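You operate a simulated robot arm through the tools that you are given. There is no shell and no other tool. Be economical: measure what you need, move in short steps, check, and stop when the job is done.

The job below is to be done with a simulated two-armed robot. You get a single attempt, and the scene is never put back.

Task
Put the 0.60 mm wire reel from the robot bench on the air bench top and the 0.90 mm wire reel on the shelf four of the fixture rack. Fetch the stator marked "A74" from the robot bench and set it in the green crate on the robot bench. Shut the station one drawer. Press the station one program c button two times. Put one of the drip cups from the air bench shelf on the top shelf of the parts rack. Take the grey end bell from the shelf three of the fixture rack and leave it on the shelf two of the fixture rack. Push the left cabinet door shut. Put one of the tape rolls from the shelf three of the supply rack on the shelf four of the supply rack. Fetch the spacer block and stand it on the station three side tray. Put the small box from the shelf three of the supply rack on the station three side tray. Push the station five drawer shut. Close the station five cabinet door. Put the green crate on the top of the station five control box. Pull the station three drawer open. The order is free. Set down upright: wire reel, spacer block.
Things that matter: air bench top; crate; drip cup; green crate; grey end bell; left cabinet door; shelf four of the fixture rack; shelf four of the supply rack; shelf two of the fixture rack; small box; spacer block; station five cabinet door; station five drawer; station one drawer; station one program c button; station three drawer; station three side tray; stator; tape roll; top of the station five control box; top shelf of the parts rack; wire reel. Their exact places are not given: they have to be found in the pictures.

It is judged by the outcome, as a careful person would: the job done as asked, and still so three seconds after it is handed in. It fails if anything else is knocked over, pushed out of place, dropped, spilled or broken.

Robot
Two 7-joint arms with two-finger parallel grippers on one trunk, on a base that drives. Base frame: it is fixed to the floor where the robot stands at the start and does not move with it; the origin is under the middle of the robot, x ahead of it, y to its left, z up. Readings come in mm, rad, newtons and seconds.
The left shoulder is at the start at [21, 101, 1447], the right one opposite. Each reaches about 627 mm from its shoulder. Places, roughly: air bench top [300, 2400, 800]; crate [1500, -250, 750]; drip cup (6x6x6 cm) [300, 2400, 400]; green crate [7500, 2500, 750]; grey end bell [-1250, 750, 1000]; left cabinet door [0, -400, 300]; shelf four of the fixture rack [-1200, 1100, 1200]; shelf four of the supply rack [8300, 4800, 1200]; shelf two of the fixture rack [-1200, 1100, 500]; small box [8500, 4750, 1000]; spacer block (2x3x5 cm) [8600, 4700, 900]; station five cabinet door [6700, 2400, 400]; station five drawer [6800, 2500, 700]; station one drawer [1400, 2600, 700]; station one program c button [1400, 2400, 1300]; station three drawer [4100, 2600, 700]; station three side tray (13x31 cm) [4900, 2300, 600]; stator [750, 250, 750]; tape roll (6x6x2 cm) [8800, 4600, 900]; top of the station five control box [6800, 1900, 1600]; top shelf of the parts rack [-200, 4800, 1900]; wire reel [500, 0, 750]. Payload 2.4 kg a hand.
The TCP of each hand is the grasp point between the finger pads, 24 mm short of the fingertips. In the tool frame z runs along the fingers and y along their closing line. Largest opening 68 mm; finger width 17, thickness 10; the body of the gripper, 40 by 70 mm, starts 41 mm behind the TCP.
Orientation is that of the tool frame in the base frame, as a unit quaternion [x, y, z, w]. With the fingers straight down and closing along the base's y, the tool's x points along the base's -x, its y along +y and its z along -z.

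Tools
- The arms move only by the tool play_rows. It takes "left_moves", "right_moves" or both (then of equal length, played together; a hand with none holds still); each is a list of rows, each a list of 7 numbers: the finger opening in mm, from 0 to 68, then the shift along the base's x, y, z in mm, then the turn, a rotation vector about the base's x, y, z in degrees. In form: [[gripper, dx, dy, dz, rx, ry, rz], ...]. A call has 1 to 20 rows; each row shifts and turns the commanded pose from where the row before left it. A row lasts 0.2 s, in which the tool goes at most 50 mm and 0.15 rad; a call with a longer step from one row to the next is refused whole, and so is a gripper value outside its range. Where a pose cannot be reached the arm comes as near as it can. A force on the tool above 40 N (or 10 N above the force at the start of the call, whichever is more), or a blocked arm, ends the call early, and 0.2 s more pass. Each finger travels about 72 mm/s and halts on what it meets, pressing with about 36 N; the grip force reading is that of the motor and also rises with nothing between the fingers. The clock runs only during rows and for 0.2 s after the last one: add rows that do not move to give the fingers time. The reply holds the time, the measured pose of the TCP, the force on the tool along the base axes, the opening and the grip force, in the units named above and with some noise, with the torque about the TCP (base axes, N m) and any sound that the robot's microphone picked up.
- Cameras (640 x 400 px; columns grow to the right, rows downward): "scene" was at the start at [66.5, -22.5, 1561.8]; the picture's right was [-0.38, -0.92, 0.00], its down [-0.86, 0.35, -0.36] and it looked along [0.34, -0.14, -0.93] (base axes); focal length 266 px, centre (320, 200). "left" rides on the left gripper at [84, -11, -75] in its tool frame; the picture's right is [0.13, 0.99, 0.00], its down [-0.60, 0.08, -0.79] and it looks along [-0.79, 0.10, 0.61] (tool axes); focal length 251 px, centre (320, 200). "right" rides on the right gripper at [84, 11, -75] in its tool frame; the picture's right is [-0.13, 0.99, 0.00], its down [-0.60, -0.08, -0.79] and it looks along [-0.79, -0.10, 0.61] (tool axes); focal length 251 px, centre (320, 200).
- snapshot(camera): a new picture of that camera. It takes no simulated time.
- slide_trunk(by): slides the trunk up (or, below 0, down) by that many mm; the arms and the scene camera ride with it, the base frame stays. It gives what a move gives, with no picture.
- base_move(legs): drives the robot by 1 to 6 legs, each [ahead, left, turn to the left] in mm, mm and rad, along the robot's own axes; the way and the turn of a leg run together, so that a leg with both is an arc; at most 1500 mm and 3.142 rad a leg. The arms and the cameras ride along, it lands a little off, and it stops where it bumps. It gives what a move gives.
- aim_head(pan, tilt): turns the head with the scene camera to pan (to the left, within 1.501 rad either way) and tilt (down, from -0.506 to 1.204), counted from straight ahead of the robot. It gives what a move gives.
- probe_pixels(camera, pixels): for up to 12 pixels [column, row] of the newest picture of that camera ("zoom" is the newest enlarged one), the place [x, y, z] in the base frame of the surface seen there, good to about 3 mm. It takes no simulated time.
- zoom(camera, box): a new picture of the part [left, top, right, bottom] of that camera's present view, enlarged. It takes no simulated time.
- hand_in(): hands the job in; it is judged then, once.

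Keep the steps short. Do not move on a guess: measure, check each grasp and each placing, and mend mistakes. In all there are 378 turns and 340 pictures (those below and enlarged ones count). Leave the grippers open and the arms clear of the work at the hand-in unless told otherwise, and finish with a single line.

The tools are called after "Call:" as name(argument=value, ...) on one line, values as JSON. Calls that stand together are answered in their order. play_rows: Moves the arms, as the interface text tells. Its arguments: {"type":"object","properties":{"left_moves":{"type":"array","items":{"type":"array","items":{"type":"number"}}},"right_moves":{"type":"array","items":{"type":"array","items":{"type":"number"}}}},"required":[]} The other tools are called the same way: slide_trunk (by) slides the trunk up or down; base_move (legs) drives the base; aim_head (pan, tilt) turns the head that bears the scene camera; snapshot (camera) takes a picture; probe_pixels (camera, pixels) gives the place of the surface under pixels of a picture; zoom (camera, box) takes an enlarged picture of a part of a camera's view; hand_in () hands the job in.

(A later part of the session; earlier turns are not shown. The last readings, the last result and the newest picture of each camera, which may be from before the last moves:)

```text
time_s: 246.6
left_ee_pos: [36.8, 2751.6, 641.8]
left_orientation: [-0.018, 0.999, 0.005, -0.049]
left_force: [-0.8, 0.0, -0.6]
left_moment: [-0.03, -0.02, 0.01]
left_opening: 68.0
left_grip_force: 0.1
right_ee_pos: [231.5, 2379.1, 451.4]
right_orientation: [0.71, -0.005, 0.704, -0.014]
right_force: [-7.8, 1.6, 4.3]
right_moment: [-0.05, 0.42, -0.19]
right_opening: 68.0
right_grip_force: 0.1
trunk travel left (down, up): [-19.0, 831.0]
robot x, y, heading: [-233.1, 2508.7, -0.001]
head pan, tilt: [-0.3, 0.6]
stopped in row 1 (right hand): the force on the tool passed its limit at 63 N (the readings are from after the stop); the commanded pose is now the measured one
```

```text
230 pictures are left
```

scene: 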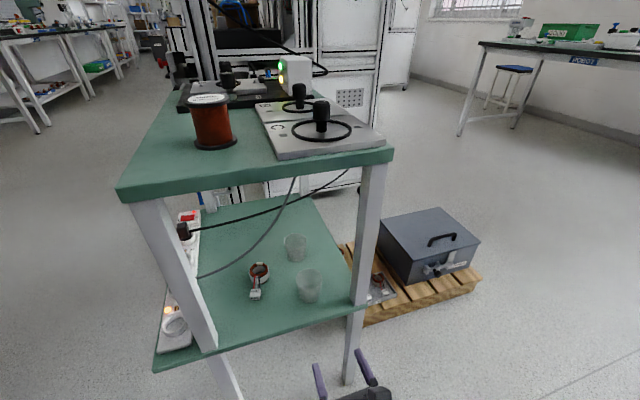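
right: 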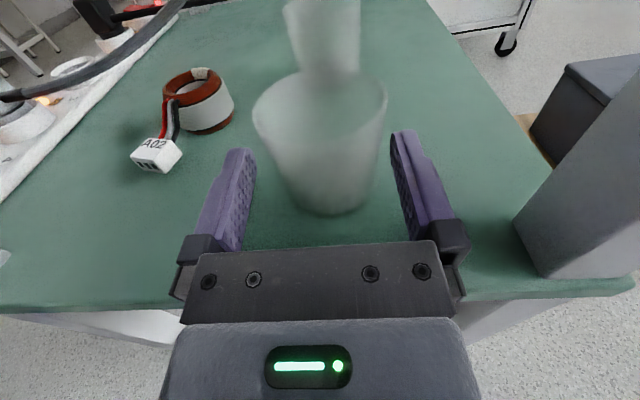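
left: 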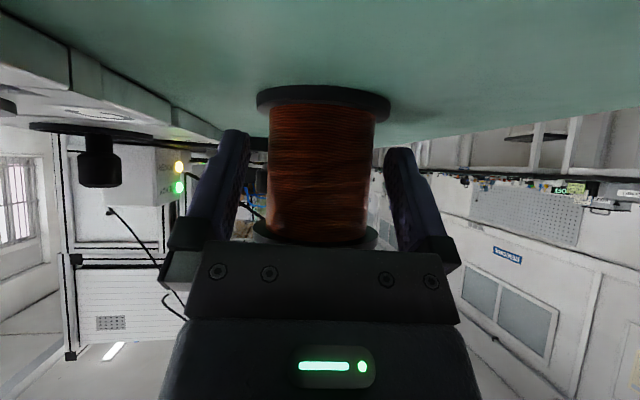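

The wrist's lower part meets the shelf edge. Back off a little, pitch the fingers 20° down (rear rises), and go on.

Call:
play_rows(right_moves=[[68, -12, 0, 6, 0, 0, 0], [68, 0, 0, 6, 0, 7, 0], [68, 0, 0, 0, 0, 7, 0], [68, 0, 0, 0, 0, 7, 0], [68, 12, 0, -4, 0, 0, 0], [68, 0, 0, 0, 0, 0, 0]])

Call:
snapshot(camera="right")

```text
time_s: 248.0
left_ee_pos: [38.3, 2751.6, 641.5]
left_orientation: [-0.018, 0.999, 0.006, -0.048]
left_force: [-0.2, 0.1, -0.6]
left_moment: [0.0, 0.0, -0.01]
left_opening: 68.1
left_grip_force: 0.0
right_ee_pos: [232.4, 2378.8, 458.9]
right_orientation: [0.827, -0.008, 0.562, -0.014]
right_force: [-0.5, 0.2, 0.5]
right_moment: [0.05, -0.04, 0.0]
right_opening: 68.0
right_grip_force: 0.1
trunk travel left (down, up): [-19.0, 831.0]
robot x, y, heading: [-230.2, 2507.1, -0.004]
head pan, tilt: [-0.3, 0.6]
```

```text
229 pictures are left
```

right: 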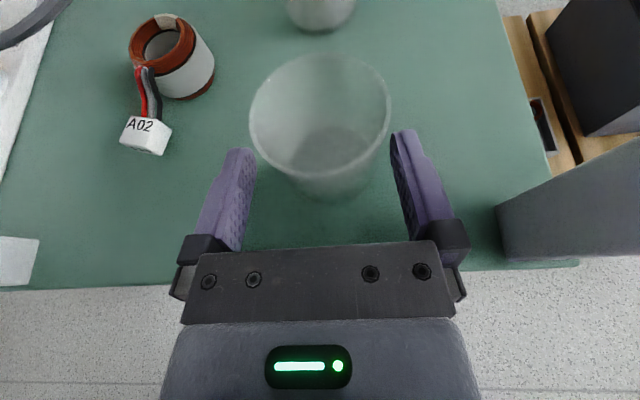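

Advance 30 mm and close.

Call:
play_rows(right_moves=[[68, 15, 0, -2, 0, 0, 0], [68, 15, 0, -2, 0, 0, 0], [60, 0, 0, 0, 0, 0, 0], [50, 0, 0, 0, 0, 0, 0], [40, 0, 0, 0, 0, 0, 0], [40, 0, 0, 0, 0, 0, 0]])

Call:
snapshot(camera="right")

```text
time_s: 249.4
left_ee_pos: [37.9, 2751.2, 641.8]
left_orientation: [-0.018, 0.999, 0.006, -0.049]
left_force: [-0.4, 0.3, 0.5]
left_moment: [0.01, -0.02, -0.01]
left_opening: 67.8
left_grip_force: 0.0
right_ee_pos: [260.6, 2379.0, 455.0]
right_orientation: [0.826, -0.008, 0.563, -0.014]
right_force: [0.4, 0.6, 0.3]
right_moment: [0.0, 0.02, 0.0]
right_opening: 55.8
right_grip_force: 35.9
trunk travel left (down, up): [-19.0, 831.0]
robot x, y, heading: [-232.0, 2507.9, -0.002]
head pan, tilt: [-0.3, 0.6]
```

```text
228 pictures are left
```

right: 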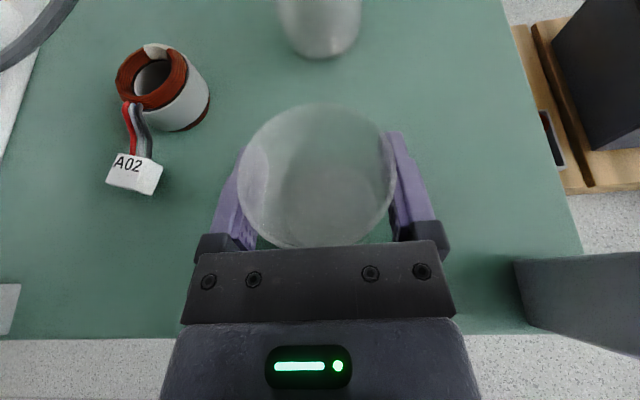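

Cup gripped (55.8 mm). Lift 30 and back out.

Call:
play_rows(right_moves=[[40, 0, 0, 15, 0, 0, 0], [40, 0, 0, 20, 0, 0, 0], [40, 0, 0, 0, 0, 0, 0]])

Call:
base_move(legs=[[-250, 0, 0]])

Call:
snapshot(camera="right")

Call:
aim_head(pan=1.3, tilt=0)

Call:
snapshot(camera="scene")

```text
time_s: 250.2
left_ee_pos: [37.4, 2750.8, 641.9]
left_orientation: [-0.018, 0.999, 0.006, -0.049]
left_force: [-0.3, -0.1, 0.1]
left_moment: [0.0, 0.0, -0.02]
left_opening: 67.8
left_grip_force: 0.0
right_ee_pos: [262.4, 2380.1, 490.5]
right_orientation: [0.827, -0.008, 0.562, -0.014]
right_force: [-0.6, 0.0, -1.0]
right_moment: [0.02, 0.01, 0.02]
right_opening: 55.7
right_grip_force: 36.0
trunk travel left (down, up): [-19.0, 831.0]
robot x, y, heading: [-228.9, 2502.9, -0.004]
head pan, tilt: [-0.3, 0.6]
```

```text
time_s: 252.0
left_ee_pos: [-215.0, 2753.1, 641.9]
left_orientation: [-0.02, 0.999, 0.005, -0.049]
left_force: [0.9, -0.3, -0.1]
left_moment: [-0.02, -0.01, -0.03]
left_opening: 67.8
left_grip_force: 0.1
right_ee_pos: [9.9, 2382.0, 490.2]
right_orientation: [0.826, -0.006, 0.563, -0.016]
right_force: [0.5, 0.0, -1.2]
right_moment: [-0.01, 0.01, -0.01]
right_opening: 55.3
right_grip_force: 36.1
trunk travel left (down, up): [-19.0, 831.0]
robot x, y, heading: [-482.1, 2510.3, -0.0]
head pan, tilt: [-0.3, 0.6]
```

```text
227 pictures are left
```

right: 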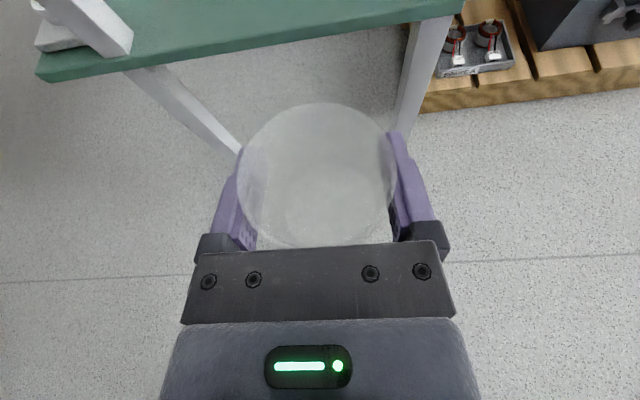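

```text
time_s: 253.7
left_ee_pos: [-215.3, 2752.2, 642.1]
left_orientation: [-0.02, 0.999, 0.006, -0.049]
left_force: [-0.5, -0.4, 0.5]
left_moment: [0.01, -0.02, -0.03]
left_opening: 67.8
left_grip_force: 0.0
right_ee_pos: [9.5, 2381.4, 491.3]
right_orientation: [0.827, -0.007, 0.562, -0.014]
right_force: [-0.3, 0.2, 0.4]
right_moment: [0.0, 0.0, -0.01]
right_opening: 55.6
right_grip_force: 36.3
trunk travel left (down, up): [-19.0, 831.0]
robot x, y, heading: [-484.9, 2504.3, 0.002]
head pan, tilt: [1.3, 0.0]
```

```text
226 pictures are left
```

scene: 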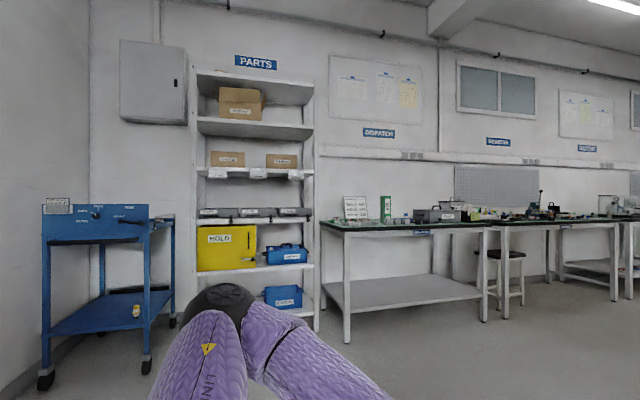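

Raise the trunk fully and drive toward the PARTS rack.

Call:
slide_trunk(by=825)

Call:
base_move(legs=[[0, 0, 1.571], [1300, -300, 0]])

Call:
aim_head(pan=0, tilt=0.1)

Call:
snapshot(camera="scene")

```text
refused: 825 is not a number from -400 to 400
```

```text
time_s: 259.8
left_ee_pos: [-726.7, 2853.8, 646.7]
left_orientation: [0.795, -0.605, 0.021, 0.027]
left_force: [-0.5, -0.2, 0.1]
left_moment: [-0.01, 0.01, 0.01]
left_opening: 68.2
left_grip_force: 0.1
right_ee_pos: [-418.4, 3149.4, 496.0]
right_orientation: [0.514, 0.645, 0.342, -0.45]
right_force: [-0.7, -0.5, -0.3]
right_moment: [0.04, -0.01, 0.01]
right_opening: 55.2
right_grip_force: 35.9
trunk travel left (down, up): [-19.0, 831.0]
robot x, y, heading: [-421.1, 2644.4, 1.804]
head pan, tilt: [1.3, 0.0]
stopped in leg 2: the robot was blocked; the commanded pose is now the measured one
```

```text
time_s: 261.2
left_ee_pos: [-726.7, 2854.4, 644.9]
left_orientation: [0.795, -0.606, 0.023, 0.027]
left_force: [-0.7, 0.0, 0.3]
left_moment: [0.0, 0.03, 0.0]
left_opening: 68.0
left_grip_force: 0.1
right_ee_pos: [-418.7, 3148.6, 495.9]
right_orientation: [0.516, 0.644, 0.343, -0.449]
right_force: [0.4, -0.3, -0.8]
right_moment: [-0.02, 0.0, -0.01]
right_opening: 55.5
right_grip_force: 35.5
trunk travel left (down, up): [-19.0, 831.0]
robot x, y, heading: [-422.9, 2648.1, 1.799]
head pan, tilt: [0.0, 0.099]
```

```text
225 pictures are left
```

scene: 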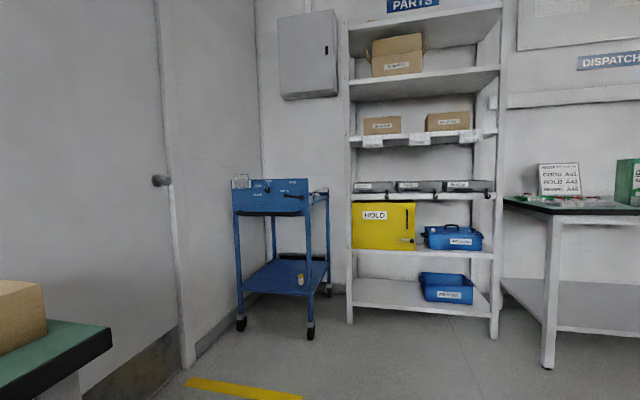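

Blocked – the left arm is probably at the GOODS bench. Look to the left.

Call:
aim_head(pan=1.0, tilt=0.7)

Call:
snapshot(camera="scene")

Call:
snapshot(camera="left")

```text
time_s: 262.5
left_ee_pos: [-726.6, 2853.5, 644.6]
left_orientation: [0.795, -0.605, 0.024, 0.028]
left_force: [0.7, 0.0, -0.4]
left_moment: [0.0, -0.01, 0.01]
left_opening: 67.8
left_grip_force: 0.0
right_ee_pos: [-419.7, 3149.3, 496.0]
right_orientation: [0.515, 0.644, 0.344, -0.45]
right_force: [0.0, -0.5, 0.5]
right_moment: [-0.04, 0.0, 0.02]
right_opening: 55.2
right_grip_force: 36.1
trunk travel left (down, up): [-19.0, 831.0]
robot x, y, heading: [-424.2, 2642.9, 1.798]
head pan, tilt: [1.0, 0.7]
```

```text
224 pictures are left
```

scene: 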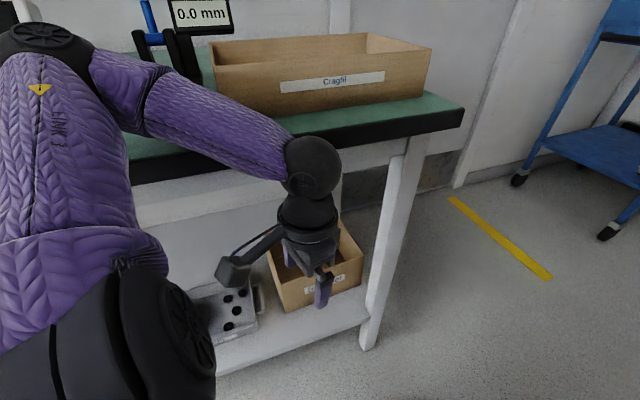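

```text
223 pictures are left
```

left: 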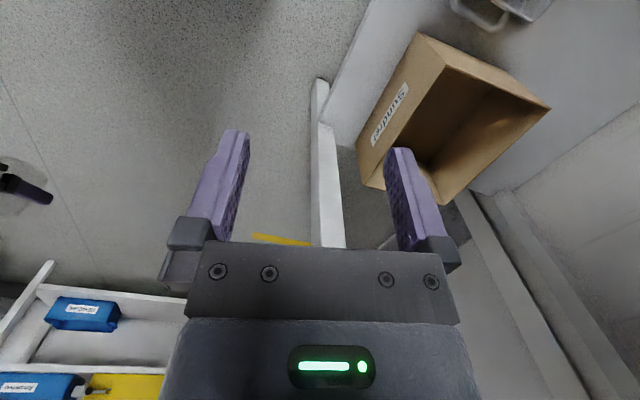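

Pull straight away to the right (+x).

Call:
base_move(legs=[[0, -150, 0]])

Call:
snapshot(camera="scene")

```text
time_s: 263.2
left_ee_pos: [-731.4, 2862.3, 643.6]
left_orientation: [0.794, -0.608, 0.016, 0.018]
left_force: [0.3, -0.1, 0.5]
left_moment: [0.02, 0.01, -0.01]
left_opening: 67.7
left_grip_force: 0.0
right_ee_pos: [-417.5, 3149.6, 497.3]
right_orientation: [0.511, 0.648, 0.35, -0.444]
right_force: [-0.6, 0.2, -0.8]
right_moment: [0.01, 0.0, 0.0]
right_opening: 55.1
right_grip_force: 36.1
trunk travel left (down, up): [-19.0, 831.0]
robot x, y, heading: [-414.5, 2646.3, 1.79]
head pan, tilt: [1.0, 0.7]
stopped in leg 1: the robot was blocked; the commanded pose is now the measured one
```

```text
222 pictures are left
```

scene: 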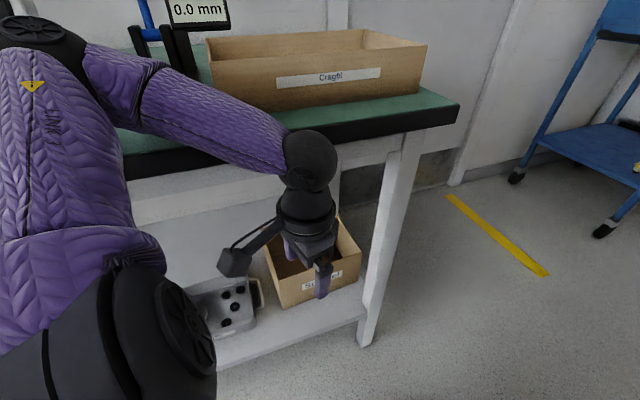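

Call:
probe_pixels(camera="scene", pixels=[[200, 110], [110, 60], [50, 35], [300, 160], [265, 150], [430, 115], [200, 165], [320, 280], [235, 260], [370, 330], [230, 365], [100, 250]])

Call:
aim_head(pan=-1.2, tilt=0.9)

Call:
snapshot(camera="scene")

```text
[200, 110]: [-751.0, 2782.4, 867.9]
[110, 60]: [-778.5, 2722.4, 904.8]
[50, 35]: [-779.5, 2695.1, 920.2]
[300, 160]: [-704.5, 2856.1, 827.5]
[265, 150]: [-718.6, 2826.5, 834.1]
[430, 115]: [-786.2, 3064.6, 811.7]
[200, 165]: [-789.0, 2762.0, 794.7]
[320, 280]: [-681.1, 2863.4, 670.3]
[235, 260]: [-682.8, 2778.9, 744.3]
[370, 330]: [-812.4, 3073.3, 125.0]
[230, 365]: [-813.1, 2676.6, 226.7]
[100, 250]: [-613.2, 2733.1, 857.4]
```

```text
time_s: 265.3
left_ee_pos: [-731.7, 2862.8, 641.9]
left_orientation: [0.793, -0.608, 0.019, 0.018]
left_force: [-0.9, 0.2, -0.7]
left_moment: [0.04, 0.01, -0.03]
left_opening: 67.9
left_grip_force: 0.0
right_ee_pos: [-417.2, 3149.3, 497.3]
right_orientation: [0.512, 0.646, 0.352, -0.443]
right_force: [0.0, 0.3, -0.1]
right_moment: [0.01, 0.0, 0.02]
right_opening: 55.3
right_grip_force: 36.1
trunk travel left (down, up): [-19.0, 831.0]
robot x, y, heading: [-417.5, 2645.6, 1.796]
head pan, tilt: [-1.201, 0.901]
```

```text
221 pictures are left
```

scene: 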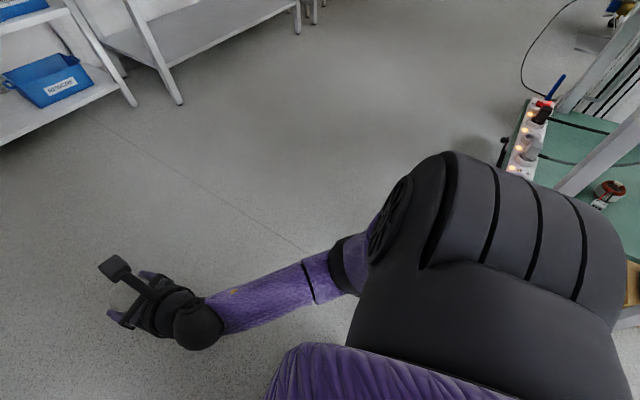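

Left forearm only touches the bench edge (x≈-787). A turn to the right swings it away; try -0.2 rad.

Call:
base_move(legs=[[0, 0, -0.25]])

```text
time_s: 266.2
left_ee_pos: [-734.2, 2865.8, 641.9]
left_orientation: [0.781, -0.624, 0.01, 0.009]
left_force: [0.5, 0.5, -0.4]
left_moment: [0.01, 0.0, 0.0]
left_opening: 67.9
left_grip_force: 0.0
right_ee_pos: [-404.9, 3137.3, 499.0]
right_orientation: [0.519, 0.641, 0.365, -0.431]
right_force: [0.4, -1.1, -0.9]
right_moment: [-0.01, -0.02, -0.03]
right_opening: 55.5
right_grip_force: 36.4
trunk travel left (down, up): [-19.0, 831.0]
robot x, y, heading: [-408.4, 2636.0, 1.766]
head pan, tilt: [-1.201, 0.901]
stopped in leg 1: the robot was blocked; the commanded pose is now the measured one
```

Still blocked; look down around my base on the right and at the left elbow.

Call:
aim_head(pan=-1.5, tilt=0.5)

Call:
snapshot(camera="scene")

Call:
aim_head(pan=1.5, tilt=0.7)

Call:
snapshot(camera="scene")

Call:
aim_head(pan=0.3, tilt=1.2)

Call:
snapshot(camera="scene")

```text
time_s: 267.1
left_ee_pos: [-733.9, 2865.8, 639.9]
left_orientation: [0.782, -0.623, 0.014, 0.011]
left_force: [0.4, 0.2, -0.6]
left_moment: [0.03, -0.01, -0.03]
left_opening: 67.9
left_grip_force: 0.1
right_ee_pos: [-406.3, 3137.6, 500.0]
right_orientation: [0.519, 0.641, 0.365, -0.431]
right_force: [-0.4, -0.3, -1.0]
right_moment: [-0.01, -0.03, -0.01]
right_opening: 55.3
right_grip_force: 36.2
trunk travel left (down, up): [-19.0, 831.0]
robot x, y, heading: [-414.5, 2635.9, 1.76]
head pan, tilt: [-1.499, 0.499]
```

```text
220 pictures are left
```

scene: 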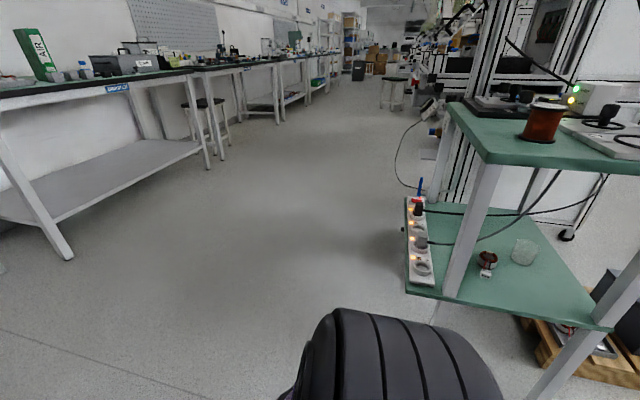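

```text
time_s: 269.7
left_ee_pos: [-733.8, 2865.1, 639.7]
left_orientation: [0.781, -0.624, 0.015, 0.01]
left_force: [-0.3, -0.6, -0.3]
left_moment: [-0.03, 0.01, 0.02]
left_opening: 67.9
left_grip_force: 0.0
right_ee_pos: [-404.7, 3137.1, 501.3]
right_orientation: [0.52, 0.64, 0.366, -0.431]
right_force: [-0.5, 0.6, -0.1]
right_moment: [0.0, -0.01, 0.01]
right_opening: 55.4
right_grip_force: 35.6
trunk travel left (down, up): [-19.0, 831.0]
robot x, y, heading: [-412.5, 2635.7, 1.752]
head pan, tilt: [1.499, 0.7]
```

```text
219 pictures are left
```

scene: 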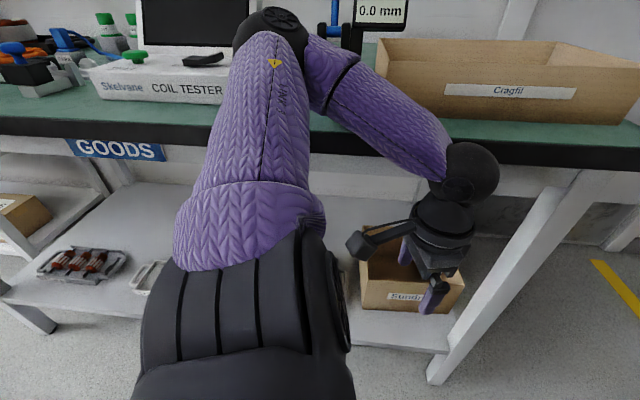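

```text
time_s: 271.1
left_ee_pos: [-734.6, 2866.8, 640.4]
left_orientation: [0.781, -0.624, 0.014, 0.011]
left_force: [0.8, -0.2, -0.2]
left_moment: [0.02, -0.01, 0.05]
left_opening: 67.8
left_grip_force: 0.1
right_ee_pos: [-403.9, 3136.7, 500.0]
right_orientation: [0.52, 0.64, 0.366, -0.431]
right_force: [0.7, 0.1, -0.3]
right_moment: [0.04, -0.01, 0.0]
right_opening: 55.3
right_grip_force: 36.1
trunk travel left (down, up): [-19.0, 831.0]
robot x, y, heading: [-412.7, 2636.9, 1.756]
head pan, tilt: [0.3, 1.201]
```

```text
218 pictures are left
```

scene: 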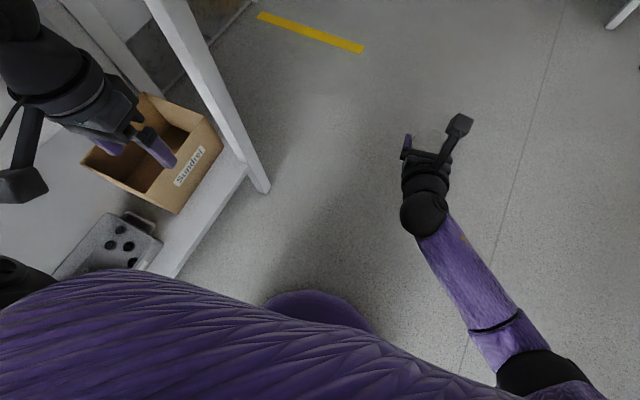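

Lift the trunk a bit to free whatever contact there is.

Call:
slide_trunk(by=80)

```text
time_s: 272.3
left_ee_pos: [-742.9, 2865.1, 713.8]
left_orientation: [0.784, -0.621, 0.022, 0.009]
left_force: [0.2, -0.6, 0.1]
left_moment: [0.01, 0.01, -0.01]
left_opening: 68.0
left_grip_force: 0.0
right_ee_pos: [-411.7, 3137.9, 576.2]
right_orientation: [0.517, 0.645, 0.366, -0.427]
right_force: [0.4, 0.2, 0.5]
right_moment: [0.01, -0.01, 0.02]
right_opening: 55.3
right_grip_force: 36.2
trunk travel left (down, up): [-99.0, 751.0]
robot x, y, heading: [-414.3, 2639.0, 1.758]
head pan, tilt: [0.3, 1.201]
```

Call:
base_move(legs=[[0, -150, 0]])

Call:
aim_head(pan=1.4, tilt=0.7)

Call:
snapshot(camera="scene")

```text
time_s: 273.7
left_ee_pos: [-593.2, 2893.4, 713.9]
left_orientation: [0.783, -0.621, 0.021, 0.008]
left_force: [0.1, 0.3, -0.1]
left_moment: [0.02, 0.0, 0.03]
left_opening: 68.1
left_grip_force: 0.0
right_ee_pos: [-261.4, 3168.2, 576.1]
right_orientation: [0.517, 0.644, 0.367, -0.428]
right_force: [0.6, 0.6, -0.3]
right_moment: [0.02, -0.01, -0.03]
right_opening: 55.1
right_grip_force: 35.8
trunk travel left (down, up): [-99.0, 751.0]
robot x, y, heading: [-263.3, 2662.3, 1.762]
head pan, tilt: [0.3, 1.201]
```

```text
time_s: 275.0
left_ee_pos: [-593.2, 2893.8, 714.0]
left_orientation: [0.783, -0.621, 0.022, 0.008]
left_force: [0.2, -1.4, 0.2]
left_moment: [0.04, -0.01, -0.04]
left_opening: 68.1
left_grip_force: 0.1
right_ee_pos: [-261.3, 3167.3, 575.5]
right_orientation: [0.517, 0.644, 0.367, -0.427]
right_force: [0.2, 0.0, -0.2]
right_moment: [0.0, 0.04, 0.01]
right_opening: 55.5
right_grip_force: 36.2
trunk travel left (down, up): [-99.0, 751.0]
robot x, y, heading: [-264.8, 2669.0, 1.761]
head pan, tilt: [1.4, 0.7]
```

```text
217 pictures are left
```

scene: 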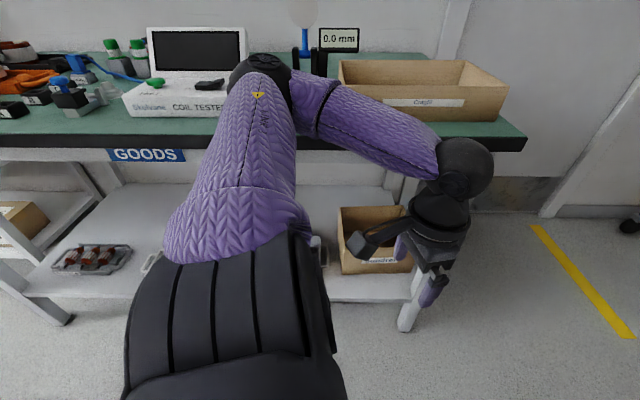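

Free, and the bench items look in order. Raise the trunk fully and look at the parts rack.

Call:
slide_trunk(by=400)

Call:
slide_trunk(by=348)

Call:
base_move(legs=[[0, 0, -0.19], [900, 0, 0]])

Call:
aim_head(pan=0, tilt=0.0)

Call:
snapshot(camera="scene")

```text
time_s: 278.8
left_ee_pos: [-591.2, 2892.9, 1113.2]
left_orientation: [0.783, -0.622, 0.021, 0.008]
left_force: [0.0, 0.2, -0.8]
left_moment: [0.01, 0.02, 0.0]
left_opening: 67.7
left_grip_force: 0.0
right_ee_pos: [-261.5, 3167.9, 976.2]
right_orientation: [0.518, 0.644, 0.367, -0.427]
right_force: [-0.8, -0.3, -0.4]
right_moment: [0.02, 0.02, 0.02]
right_opening: 55.2
right_grip_force: 36.0
trunk travel left (down, up): [-499.0, 351.0]
robot x, y, heading: [-260.8, 2665.4, 1.755]
head pan, tilt: [1.4, 0.7]
```

```text
time_s: 282.2
left_ee_pos: [-592.7, 2895.4, 1460.9]
left_orientation: [0.783, -0.621, 0.022, 0.008]
left_force: [-0.1, -0.4, -1.2]
left_moment: [0.02, 0.01, 0.02]
left_opening: 67.9
left_grip_force: 0.1
right_ee_pos: [-262.4, 3166.7, 1323.8]
right_orientation: [0.517, 0.644, 0.367, -0.428]
right_force: [-0.4, -0.6, -0.6]
right_moment: [0.0, -0.01, 0.02]
right_opening: 55.4
right_grip_force: 35.7
trunk travel left (down, up): [-847.0, 3.0]
robot x, y, heading: [-265.2, 2666.5, 1.757]
head pan, tilt: [1.4, 0.7]
```

```text
time_s: 287.7
left_ee_pos: [-536.4, 3849.3, 1462.0]
left_orientation: [0.717, -0.696, 0.02, 0.01]
left_force: [0.2, 0.1, 1.0]
left_moment: [-0.01, 0.01, -0.01]
left_opening: 67.8
left_grip_force: 0.0
right_ee_pos: [-158.0, 4053.1, 1324.9]
right_orientation: [0.579, 0.59, 0.408, -0.389]
right_force: [0.2, 0.2, -0.2]
right_moment: [0.01, -0.02, 0.0]
right_opening: 55.3
right_grip_force: 35.9
trunk travel left (down, up): [-847.0, 3.0]
robot x, y, heading: [-257.7, 3564.1, 1.561]
head pan, tilt: [1.4, 0.7]
```

```text
time_s: 289.2
left_ee_pos: [-536.1, 3849.7, 1461.5]
left_orientation: [0.718, -0.696, 0.021, 0.01]
left_force: [-0.8, 0.2, 0.3]
left_moment: [0.0, 0.02, 0.0]
left_opening: 68.0
left_grip_force: 0.0
right_ee_pos: [-157.5, 4052.5, 1324.1]
right_orientation: [0.578, 0.59, 0.407, -0.389]
right_force: [-0.2, 0.5, -0.9]
right_moment: [0.01, -0.01, -0.01]
right_opening: 55.5
right_grip_force: 35.9
trunk travel left (down, up): [-847.0, 3.0]
robot x, y, heading: [-257.8, 3562.8, 1.556]
head pan, tilt: [0.0, 0.0]
```

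```text
216 pictures are left
```

scene: 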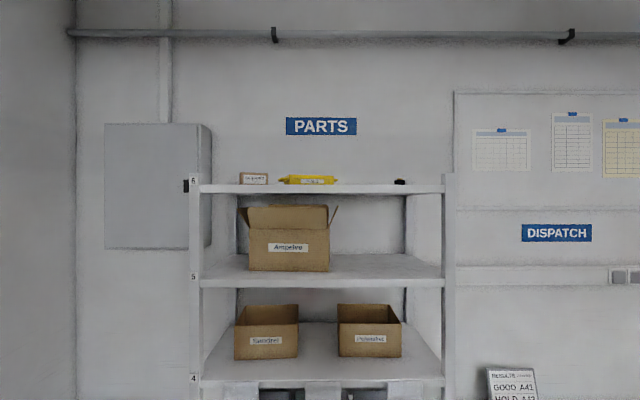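

Call:
probe_pixels(camera="scene", pixels=[[320, 189], [220, 188], [430, 188], [310, 181], [254, 179], [400, 182], [320, 283], [450, 200], [194, 200]])

Call:
zoom(camera="scene", box=[180, 150, 460, 230])

```text
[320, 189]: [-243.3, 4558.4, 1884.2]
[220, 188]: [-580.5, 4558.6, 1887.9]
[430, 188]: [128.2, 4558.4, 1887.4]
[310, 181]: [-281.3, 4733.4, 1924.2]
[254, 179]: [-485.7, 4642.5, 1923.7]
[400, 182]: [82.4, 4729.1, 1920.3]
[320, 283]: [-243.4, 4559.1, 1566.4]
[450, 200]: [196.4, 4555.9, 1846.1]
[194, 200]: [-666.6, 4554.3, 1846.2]
```

```text
2.29 times, centred on (320, 190) of scene
```

zoom: 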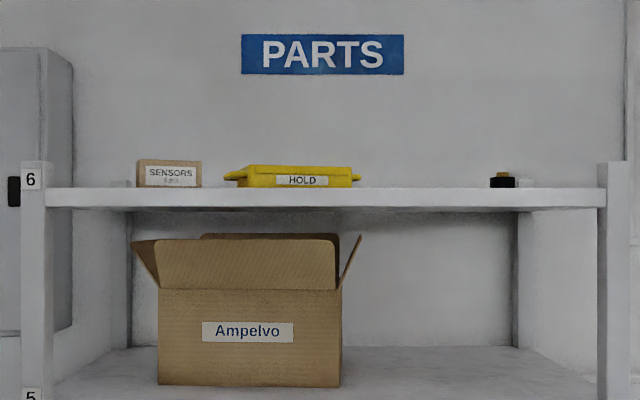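

Shelf top z≈1901, front edge y≈4558; free spot at x≈-60. Raise the right hand to ~1950 in steps (still away from the rack).

Call:
play_rows(right_moves=[[40, 0, -6, 44, 0, 0, 0], [40, 0, -6, 44, 0, 0, 0], [40, 0, -6, 44, 0, 0, 0], [40, 0, -6, 44, 0, 0, 0], [40, 0, -6, 44, 0, 0, 0], [40, 0, -6, 44, 0, 0, 0], [40, 0, -6, 44, 0, 0, 0]])

Call:
play_rows(right_moves=[[40, 0, -2, 44, 0, 0, 0], [40, 0, -2, 44, 0, 0, 0], [40, 0, -2, 44, 0, 0, 0], [40, 0, -2, 44, 0, 0, 0], [40, 0, -2, 44, 0, 0, 0], [40, 0, -2, 44, 0, 0, 0], [40, 0, -2, 44, 0, 0, 0]])

```text
time_s: 290.8
left_ee_pos: [-535.1, 3850.5, 1461.9]
left_orientation: [0.718, -0.696, 0.02, 0.01]
left_force: [0.7, 0.0, 1.1]
left_moment: [0.02, 0.0, -0.01]
left_opening: 68.0
left_grip_force: 0.0
right_ee_pos: [-158.2, 4011.0, 1631.9]
right_orientation: [0.579, 0.59, 0.408, -0.388]
right_force: [0.1, 0.1, -0.3]
right_moment: [0.01, -0.02, 0.02]
right_opening: 55.8
right_grip_force: 36.0
trunk travel left (down, up): [-847.0, 3.0]
robot x, y, heading: [-255.9, 3562.5, 1.559]
head pan, tilt: [0.0, 0.0]
```

```text
time_s: 292.4
left_ee_pos: [-537.7, 3849.5, 1461.5]
left_orientation: [0.718, -0.695, 0.021, 0.01]
left_force: [0.6, -1.1, -0.4]
left_moment: [0.0, -0.02, -0.03]
left_opening: 68.0
left_grip_force: 0.0
right_ee_pos: [-160.2, 3995.5, 1942.2]
right_orientation: [0.577, 0.591, 0.409, -0.389]
right_force: [0.9, 0.3, -1.1]
right_moment: [-0.01, -0.03, 0.01]
right_opening: 55.5
right_grip_force: 35.8
trunk travel left (down, up): [-847.0, 3.0]
robot x, y, heading: [-257.0, 3560.4, 1.562]
head pan, tilt: [0.0, 0.0]
```

Hand is at 1942. Raise 20 mm more and drive: right 100, ahead 500.

Call:
play_rows(right_moves=[[40, 0, 0, 22, 0, 0, 0]])

Call:
base_move(legs=[[0, -100, 0.009], [510, 0, 0]])

Call:
snapshot(camera="scene")

Call:
snapshot(camera="right")

```text
time_s: 292.8
left_ee_pos: [-537.5, 3848.9, 1462.4]
left_orientation: [0.717, -0.696, 0.021, 0.01]
left_force: [-1.2, -0.5, 0.6]
left_moment: [0.01, -0.01, 0.01]
left_opening: 68.0
left_grip_force: 0.1
right_ee_pos: [-155.6, 3990.9, 1952.8]
right_orientation: [0.578, 0.59, 0.409, -0.388]
right_force: [0.4, -0.1, -0.9]
right_moment: [-0.02, 0.02, 0.0]
right_opening: 55.6
right_grip_force: 36.0
right hand out of reach, approached as far as the arm can: row 1
trunk travel left (down, up): [-847.0, 3.0]
robot x, y, heading: [-258.9, 3558.0, 1.56]
head pan, tilt: [0.0, 0.0]
```

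```text
time_s: 296.5
left_ee_pos: [-434.6, 4356.3, 1462.9]
left_orientation: [0.718, -0.696, 0.02, 0.01]
left_force: [-0.9, -0.3, -1.0]
left_moment: [0.0, 0.04, 0.01]
left_opening: 68.1
left_grip_force: 0.0
right_ee_pos: [-53.5, 4499.2, 1951.5]
right_orientation: [0.578, 0.59, 0.407, -0.389]
right_force: [-0.4, 0.2, 0.1]
right_moment: [0.0, -0.03, 0.02]
right_opening: 55.5
right_grip_force: 36.2
trunk travel left (down, up): [-847.0, 3.0]
robot x, y, heading: [-154.1, 4067.5, 1.562]
head pan, tilt: [0.0, 0.0]
```

```text
214 pictures are left
```

scene: 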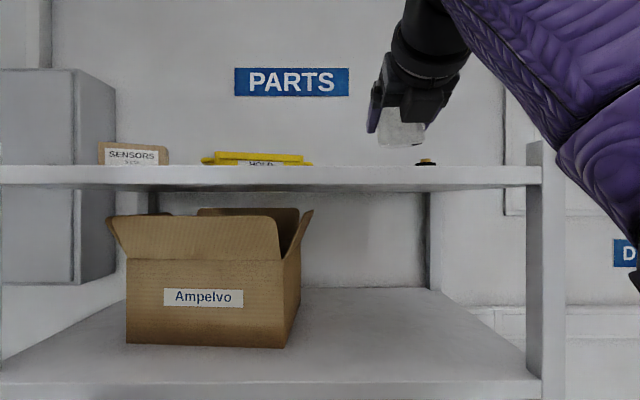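

```text
213 pictures are left
```

right: 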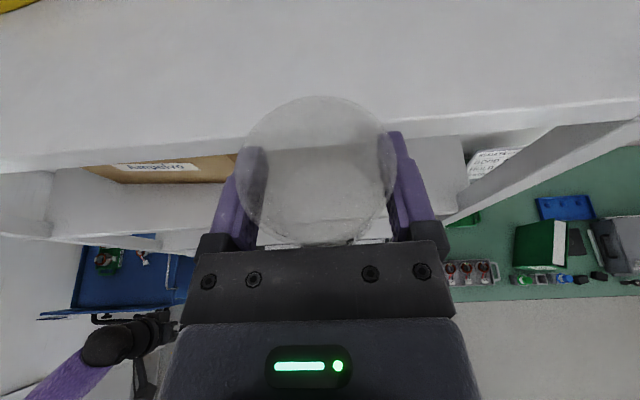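

Call:
probe_pixels(camera="right", pixels=[[320, 40], [200, 60], [420, 60], [320, 85], [450, 115], [100, 100]])

```text
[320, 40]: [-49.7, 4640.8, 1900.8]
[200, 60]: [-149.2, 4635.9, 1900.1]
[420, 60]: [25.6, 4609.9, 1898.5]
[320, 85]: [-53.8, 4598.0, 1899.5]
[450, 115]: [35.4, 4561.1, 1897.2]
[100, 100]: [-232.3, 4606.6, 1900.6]
```

Clearance 15 mm over the shelf at 1900. Drive 118 mm further.

Call:
base_move(legs=[[118, 0, 0]])

Call:
play_rows(right_moves=[[40, 0, 0, -8, 0, 0, 0], [40, 0, 0, -3, 0, 0, 0], [40, 0, 0, -2, 0, 0, 0], [40, 0, 0, 0, 0, 0, 0]])

Call:
snapshot(camera="right")

```text
time_s: 297.7
left_ee_pos: [-434.4, 4471.2, 1462.5]
left_orientation: [0.718, -0.696, 0.021, 0.01]
left_force: [0.0, -0.7, 0.3]
left_moment: [0.0, -0.02, 0.0]
left_opening: 67.7
left_grip_force: 0.0
right_ee_pos: [-52.7, 4616.5, 1952.6]
right_orientation: [0.579, 0.59, 0.408, -0.389]
right_force: [-0.3, -0.2, -0.1]
right_moment: [0.03, 0.01, -0.01]
right_opening: 55.4
right_grip_force: 36.5
trunk travel left (down, up): [-847.0, 3.0]
robot x, y, heading: [-157.5, 4183.7, 1.566]
head pan, tilt: [0.0, 0.0]
```

```text
time_s: 298.7
left_ee_pos: [-434.7, 4471.9, 1461.5]
left_orientation: [0.718, -0.695, 0.02, 0.01]
left_force: [0.0, 0.2, -0.3]
left_moment: [-0.01, 0.01, -0.02]
left_opening: 68.1
left_grip_force: 0.1
right_ee_pos: [-52.4, 4617.5, 1938.5]
right_orientation: [0.578, 0.59, 0.407, -0.389]
right_force: [0.6, 0.1, -1.2]
right_moment: [-0.02, 0.01, -0.01]
right_opening: 55.4
right_grip_force: 35.5
trunk travel left (down, up): [-847.0, 3.0]
robot x, y, heading: [-153.9, 4183.4, 1.565]
head pan, tilt: [0.0, 0.0]
```

```text
212 pictures are left
```

right: 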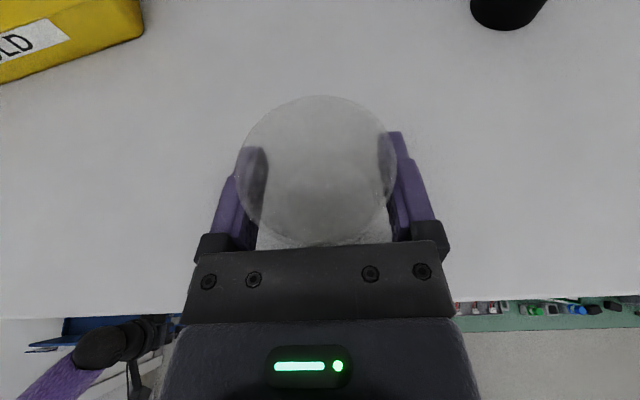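

Call:
play_rows(right_moves=[[40, 0, 0, -2, 0, 0, 0], [40, 0, 0, -2, 0, 0, 0], [40, 0, 0, 0, 0, 0, 0]])

```text
time_s: 299.5
left_ee_pos: [-434.4, 4473.3, 1461.8]
left_orientation: [0.718, -0.695, 0.02, 0.011]
left_force: [0.1, -0.9, -0.3]
left_moment: [0.01, 0.0, 0.03]
left_opening: 68.3
left_grip_force: 0.1
right_ee_pos: [-52.0, 4616.5, 1934.6]
right_orientation: [0.578, 0.59, 0.408, -0.389]
right_force: [-0.5, 1.2, 0.0]
right_moment: [-0.02, 0.0, 0.04]
right_opening: 55.4
right_grip_force: 36.4
trunk travel left (down, up): [-847.0, 3.0]
robot x, y, heading: [-154.4, 4179.6, 1.562]
head pan, tilt: [0.0, 0.0]
```

Weight just taken by the shelf. Open and withdraw backwards.

Call:
play_rows(right_moves=[[40, 0, 0, -1, 0, 0, 0], [60, 0, 0, 0, 0, 0, 0], [68, 0, 0, 0, 0, 0, 0], [68, 0, 0, 0, 0, 0, 0], [68, 0, -20, 2, 0, 0, 0], [68, 0, -30, 4, 0, 0, 0], [68, 0, -30, 4, 0, 0, 0]])

Call:
snapshot(camera="right")

```text
time_s: 301.1
left_ee_pos: [-434.4, 4471.9, 1463.0]
left_orientation: [0.718, -0.696, 0.021, 0.009]
left_force: [-0.2, -1.1, 0.2]
left_moment: [0.03, -0.01, 0.02]
left_opening: 68.0
left_grip_force: 0.2
right_ee_pos: [-50.5, 4534.3, 1944.6]
right_orientation: [0.578, 0.591, 0.406, -0.389]
right_force: [-0.6, -0.4, 0.0]
right_moment: [-0.02, 0.01, 0.01]
right_opening: 67.9
right_grip_force: 0.0
trunk travel left (down, up): [-847.0, 3.0]
robot x, y, heading: [-158.6, 4184.4, 1.564]
head pan, tilt: [0.0, 0.0]
```

```text
211 pictures are left
```

right: 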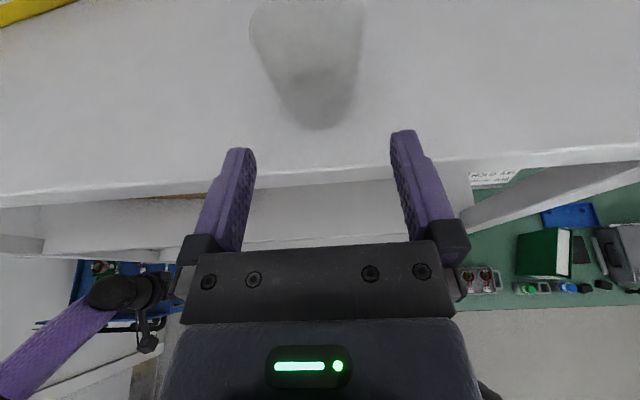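

Cup stands on the top shelf. Back off, lower the right hand, and lower the trunk.

Call:
base_move(legs=[[-560, 0, 0]])

Call:
play_rows(right_moves=[[68, 0, 4, -44, 0, 0, 0], [68, 0, 4, -44, 0, 0, 0], [68, 0, 4, -44, 0, 0, 0], [68, 0, 4, -44, 0, 0, 0], [68, 0, 4, -44, 0, 0, 0], [68, 0, 4, -44, 0, 0, 0], [68, 0, 6, -44, 0, 0, 0], [68, 0, 6, -44, 0, 0, 0], [68, 0, 6, -44, 0, 0, 0], [68, 0, 6, -44, 0, 0, 0], [68, 0, 6, -44, 0, 0, 0]])

Call:
slide_trunk(by=-300)

Call:
base_move(legs=[[0, 0, -1.57], [1300, 0, 0]])

Call:
aim_head(pan=-1.0, tilt=0.3)

Call:
snapshot(camera="scene")

```text
time_s: 304.3
left_ee_pos: [-438.2, 3916.9, 1461.1]
left_orientation: [0.718, -0.696, 0.02, 0.01]
left_force: [-0.3, -0.6, 0.5]
left_moment: [0.05, 0.02, 0.02]
left_opening: 68.1
left_grip_force: 0.0
right_ee_pos: [-53.1, 3979.6, 1944.9]
right_orientation: [0.578, 0.59, 0.407, -0.389]
right_force: [0.1, 0.5, -0.4]
right_moment: [0.0, -0.02, -0.01]
right_opening: 68.1
right_grip_force: 0.1
trunk travel left (down, up): [-847.0, 3.0]
robot x, y, heading: [-160.1, 3632.4, 1.561]
head pan, tilt: [0.0, 0.0]
```

```text
time_s: 306.7
left_ee_pos: [-438.3, 3917.6, 1461.9]
left_orientation: [0.718, -0.696, 0.02, 0.01]
left_force: [0.3, 0.6, -0.5]
left_moment: [-0.02, -0.01, 0.01]
left_opening: 68.1
left_grip_force: 0.1
right_ee_pos: [-54.6, 4035.3, 1463.0]
right_orientation: [0.578, 0.59, 0.407, -0.389]
right_force: [-0.3, 0.1, 0.1]
right_moment: [0.02, 0.01, 0.04]
right_opening: 68.2
right_grip_force: 0.1
trunk travel left (down, up): [-847.0, 3.0]
robot x, y, heading: [-157.8, 3629.1, 1.562]
head pan, tilt: [0.0, 0.0]
```

```text
time_s: 309.7
left_ee_pos: [-439.3, 3916.3, 1162.4]
left_orientation: [0.718, -0.696, 0.02, 0.01]
left_force: [-0.3, 0.2, 0.3]
left_moment: [0.0, -0.05, 0.0]
left_opening: 68.1
left_grip_force: 0.2
right_ee_pos: [-54.4, 4033.5, 1160.2]
right_orientation: [0.578, 0.59, 0.407, -0.39]
right_force: [-0.3, -0.3, 0.1]
right_moment: [-0.03, 0.01, 0.01]
right_opening: 68.1
right_grip_force: 0.1
trunk travel left (down, up): [-547.0, 303.0]
robot x, y, heading: [-160.9, 3627.7, 1.563]
head pan, tilt: [0.0, 0.0]
```

```text
time_s: 320.2
left_ee_pos: [1439.4, 3840.2, 1162.6]
left_orientation: [0.001, 1.0, -0.007, -0.022]
left_force: [0.6, -0.6, 1.0]
left_moment: [0.01, 0.01, 0.01]
left_opening: 68.0
left_grip_force: 0.1
right_ee_pos: [1543.7, 3452.4, 1160.3]
right_orientation: [0.826, -0.005, 0.563, 0.022]
right_force: [0.5, 0.1, -0.7]
right_moment: [-0.01, 0.01, 0.0]
right_opening: 67.9
right_grip_force: 0.1
trunk travel left (down, up): [-547.0, 303.0]
robot x, y, heading: [1138.2, 3573.0, -0.041]
head pan, tilt: [0.0, 0.0]
```

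```text
time_s: 321.4
left_ee_pos: [1439.6, 3841.1, 1161.2]
left_orientation: [0.001, 1.0, -0.007, -0.022]
left_force: [-0.6, -0.2, 0.1]
left_moment: [0.0, 0.02, -0.05]
left_opening: 68.1
left_grip_force: 0.0
right_ee_pos: [1544.5, 3453.4, 1160.9]
right_orientation: [0.826, -0.005, 0.563, 0.022]
right_force: [-0.6, -0.2, -0.1]
right_moment: [0.03, 0.03, -0.04]
right_opening: 67.8
right_grip_force: 0.1
trunk travel left (down, up): [-547.0, 303.0]
robot x, y, heading: [1141.6, 3572.3, -0.039]
head pan, tilt: [-1.0, 0.3]
```

```text
210 pictures are left
```

scene: 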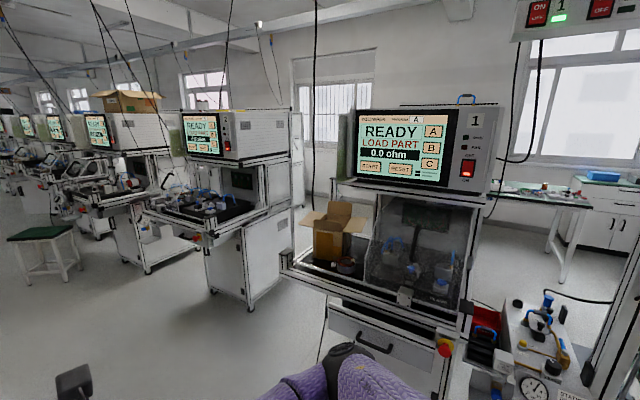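

Station one faces +y: the touchscreen shows A/B/C and the drawer is below. Zoom and probe.

Call:
zoom(camera="scene", box=[340, 95, 510, 200])

Call:
zoom(camera="scene", box=[270, 240, 590, 400])

Call:
probe_pixels(camera="scene", pixels=[[430, 163], [432, 132], [365, 165], [450, 178], [375, 345], [345, 322], [430, 355], [335, 335], [290, 265], [465, 312], [445, 345], [405, 297]])

```text
3.76 times, centred on (425, 148) of scene
```

zoom: 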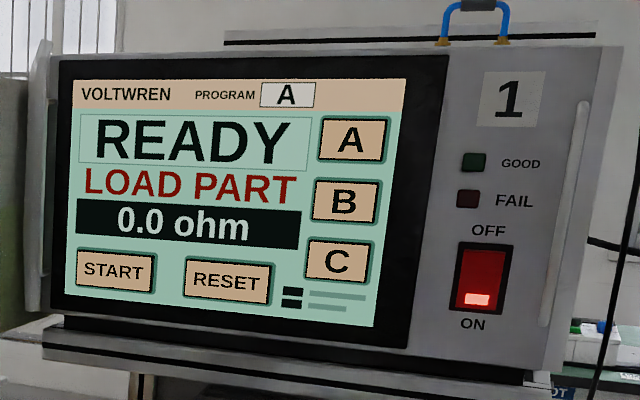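

```text
2.00 times, centred on (430, 320) of scene
```

zoom: 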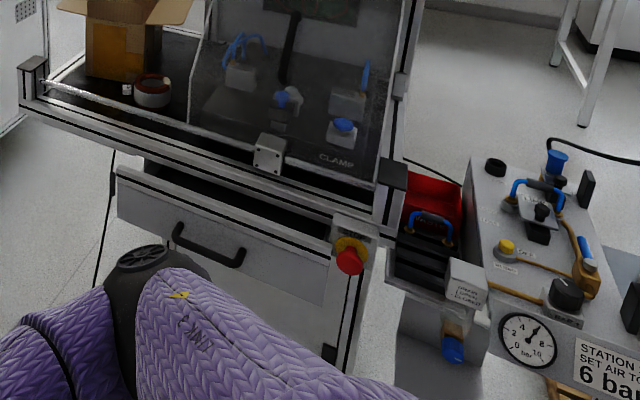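

```text
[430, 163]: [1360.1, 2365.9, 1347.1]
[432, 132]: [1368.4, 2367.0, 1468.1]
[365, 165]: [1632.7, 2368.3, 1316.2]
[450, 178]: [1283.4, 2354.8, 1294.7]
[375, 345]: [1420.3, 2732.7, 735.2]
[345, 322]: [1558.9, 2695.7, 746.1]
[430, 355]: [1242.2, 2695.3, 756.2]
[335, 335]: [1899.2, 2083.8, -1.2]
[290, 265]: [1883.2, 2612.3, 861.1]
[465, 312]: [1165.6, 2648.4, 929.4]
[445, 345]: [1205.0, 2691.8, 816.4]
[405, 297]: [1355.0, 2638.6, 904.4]
```

C button at (1360,2366,1342); drawer front at y≈2695, z≈660–760, x 1242–1559; E-stop at x≈1205 to be avoided. Turn to face station one and lower the trunk.

Call:
base_move(legs=[[0, 0, -1.53], [0, 464, 0]])

Call:
slide_trunk(by=-330)

Call:
play_rows(right_moves=[[0, 0, 0, -40, -7, 0, 0], [0, 0, 0, -40, -7, 0, 0], [0, 0, 0, -30, -6, 0, 0], [0, 0, 0, 0, 0, 0, 0]])

Call:
aim_head(pan=0, tilt=0.5)

Call:
snapshot(camera="scene")

```text
time_s: 328.0
left_ee_pos: [1865.7, 3259.0, 1161.5]
left_orientation: [0.706, 0.708, 0.011, -0.021]
left_force: [-0.4, 0.2, -0.3]
left_moment: [-0.02, 0.0, 0.0]
left_opening: 68.1
left_grip_force: 0.1
right_ee_pos: [1478.5, 3152.8, 1160.9]
right_orientation: [-0.582, 0.587, -0.383, -0.413]
right_force: [0.6, -0.9, 0.3]
right_moment: [0.0, -0.02, 0.0]
right_opening: 68.0
right_grip_force: 0.2
trunk travel left (down, up): [-547.0, 303.0]
robot x, y, heading: [1600.9, 3559.4, -1.611]
head pan, tilt: [-1.0, 0.3]
```

```text
time_s: 331.2
left_ee_pos: [1865.5, 3258.6, 832.0]
left_orientation: [0.706, 0.707, 0.011, -0.02]
left_force: [0.6, 0.5, -0.3]
left_moment: [0.01, 0.01, 0.0]
left_opening: 67.8
left_grip_force: 0.0
right_ee_pos: [1477.4, 3153.5, 830.5]
right_orientation: [-0.581, 0.587, -0.382, -0.413]
right_force: [-0.4, -0.5, -0.3]
right_moment: [0.01, 0.01, 0.01]
right_opening: 68.1
right_grip_force: 0.0
trunk travel left (down, up): [-217.0, 633.0]
robot x, y, heading: [1594.0, 3556.3, -1.61]
head pan, tilt: [-1.0, 0.3]
```

```text
time_s: 332.2
left_ee_pos: [1866.1, 3259.0, 831.6]
left_orientation: [0.707, 0.707, 0.01, -0.02]
left_force: [1.1, 0.1, -0.8]
left_moment: [0.01, -0.03, 0.04]
left_opening: 67.9
left_grip_force: 0.1
right_ee_pos: [1476.5, 3155.3, 721.2]
right_orientation: [-0.501, 0.511, -0.479, -0.508]
right_force: [0.2, 0.0, -0.9]
right_moment: [0.04, -0.01, 0.0]
right_opening: 0.0
right_grip_force: 24.0
trunk travel left (down, up): [-217.0, 633.0]
robot x, y, heading: [1597.4, 3553.3, -1.611]
head pan, tilt: [-1.0, 0.3]
```

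```text
time_s: 333.5
left_ee_pos: [1865.1, 3258.3, 831.6]
left_orientation: [0.706, 0.708, 0.011, -0.021]
left_force: [1.1, 0.0, 0.4]
left_moment: [0.0, -0.03, 0.02]
left_opening: 68.0
left_grip_force: 0.0
right_ee_pos: [1475.2, 3152.8, 720.6]
right_orientation: [-0.501, 0.512, -0.479, -0.508]
right_force: [0.0, 0.4, 0.2]
right_moment: [-0.01, -0.02, 0.01]
right_opening: 0.0
right_grip_force: 23.5
trunk travel left (down, up): [-217.0, 633.0]
robot x, y, heading: [1595.3, 3555.7, -1.609]
head pan, tilt: [0.0, 0.499]
```

```text
207 pictures are left
```

scene: 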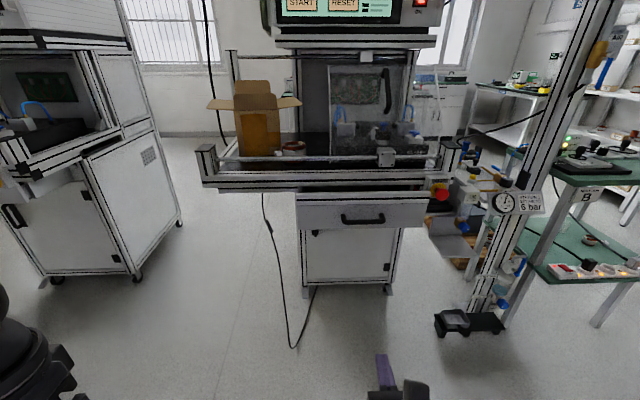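

Call:
probe_pixels(camera="scene", pixels=[[455, 330], [500, 325], [315, 212], [410, 215], [362, 218], [330, 222], [395, 222], [312, 295], [440, 192], [390, 290], [295, 340]])

```text
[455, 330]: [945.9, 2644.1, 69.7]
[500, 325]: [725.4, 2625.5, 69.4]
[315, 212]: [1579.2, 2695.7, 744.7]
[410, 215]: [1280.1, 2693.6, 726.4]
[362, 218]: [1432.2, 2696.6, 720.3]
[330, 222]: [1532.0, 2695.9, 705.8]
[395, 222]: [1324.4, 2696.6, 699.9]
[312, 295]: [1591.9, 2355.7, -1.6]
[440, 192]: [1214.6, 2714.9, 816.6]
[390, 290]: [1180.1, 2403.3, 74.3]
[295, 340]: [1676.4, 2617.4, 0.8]
```

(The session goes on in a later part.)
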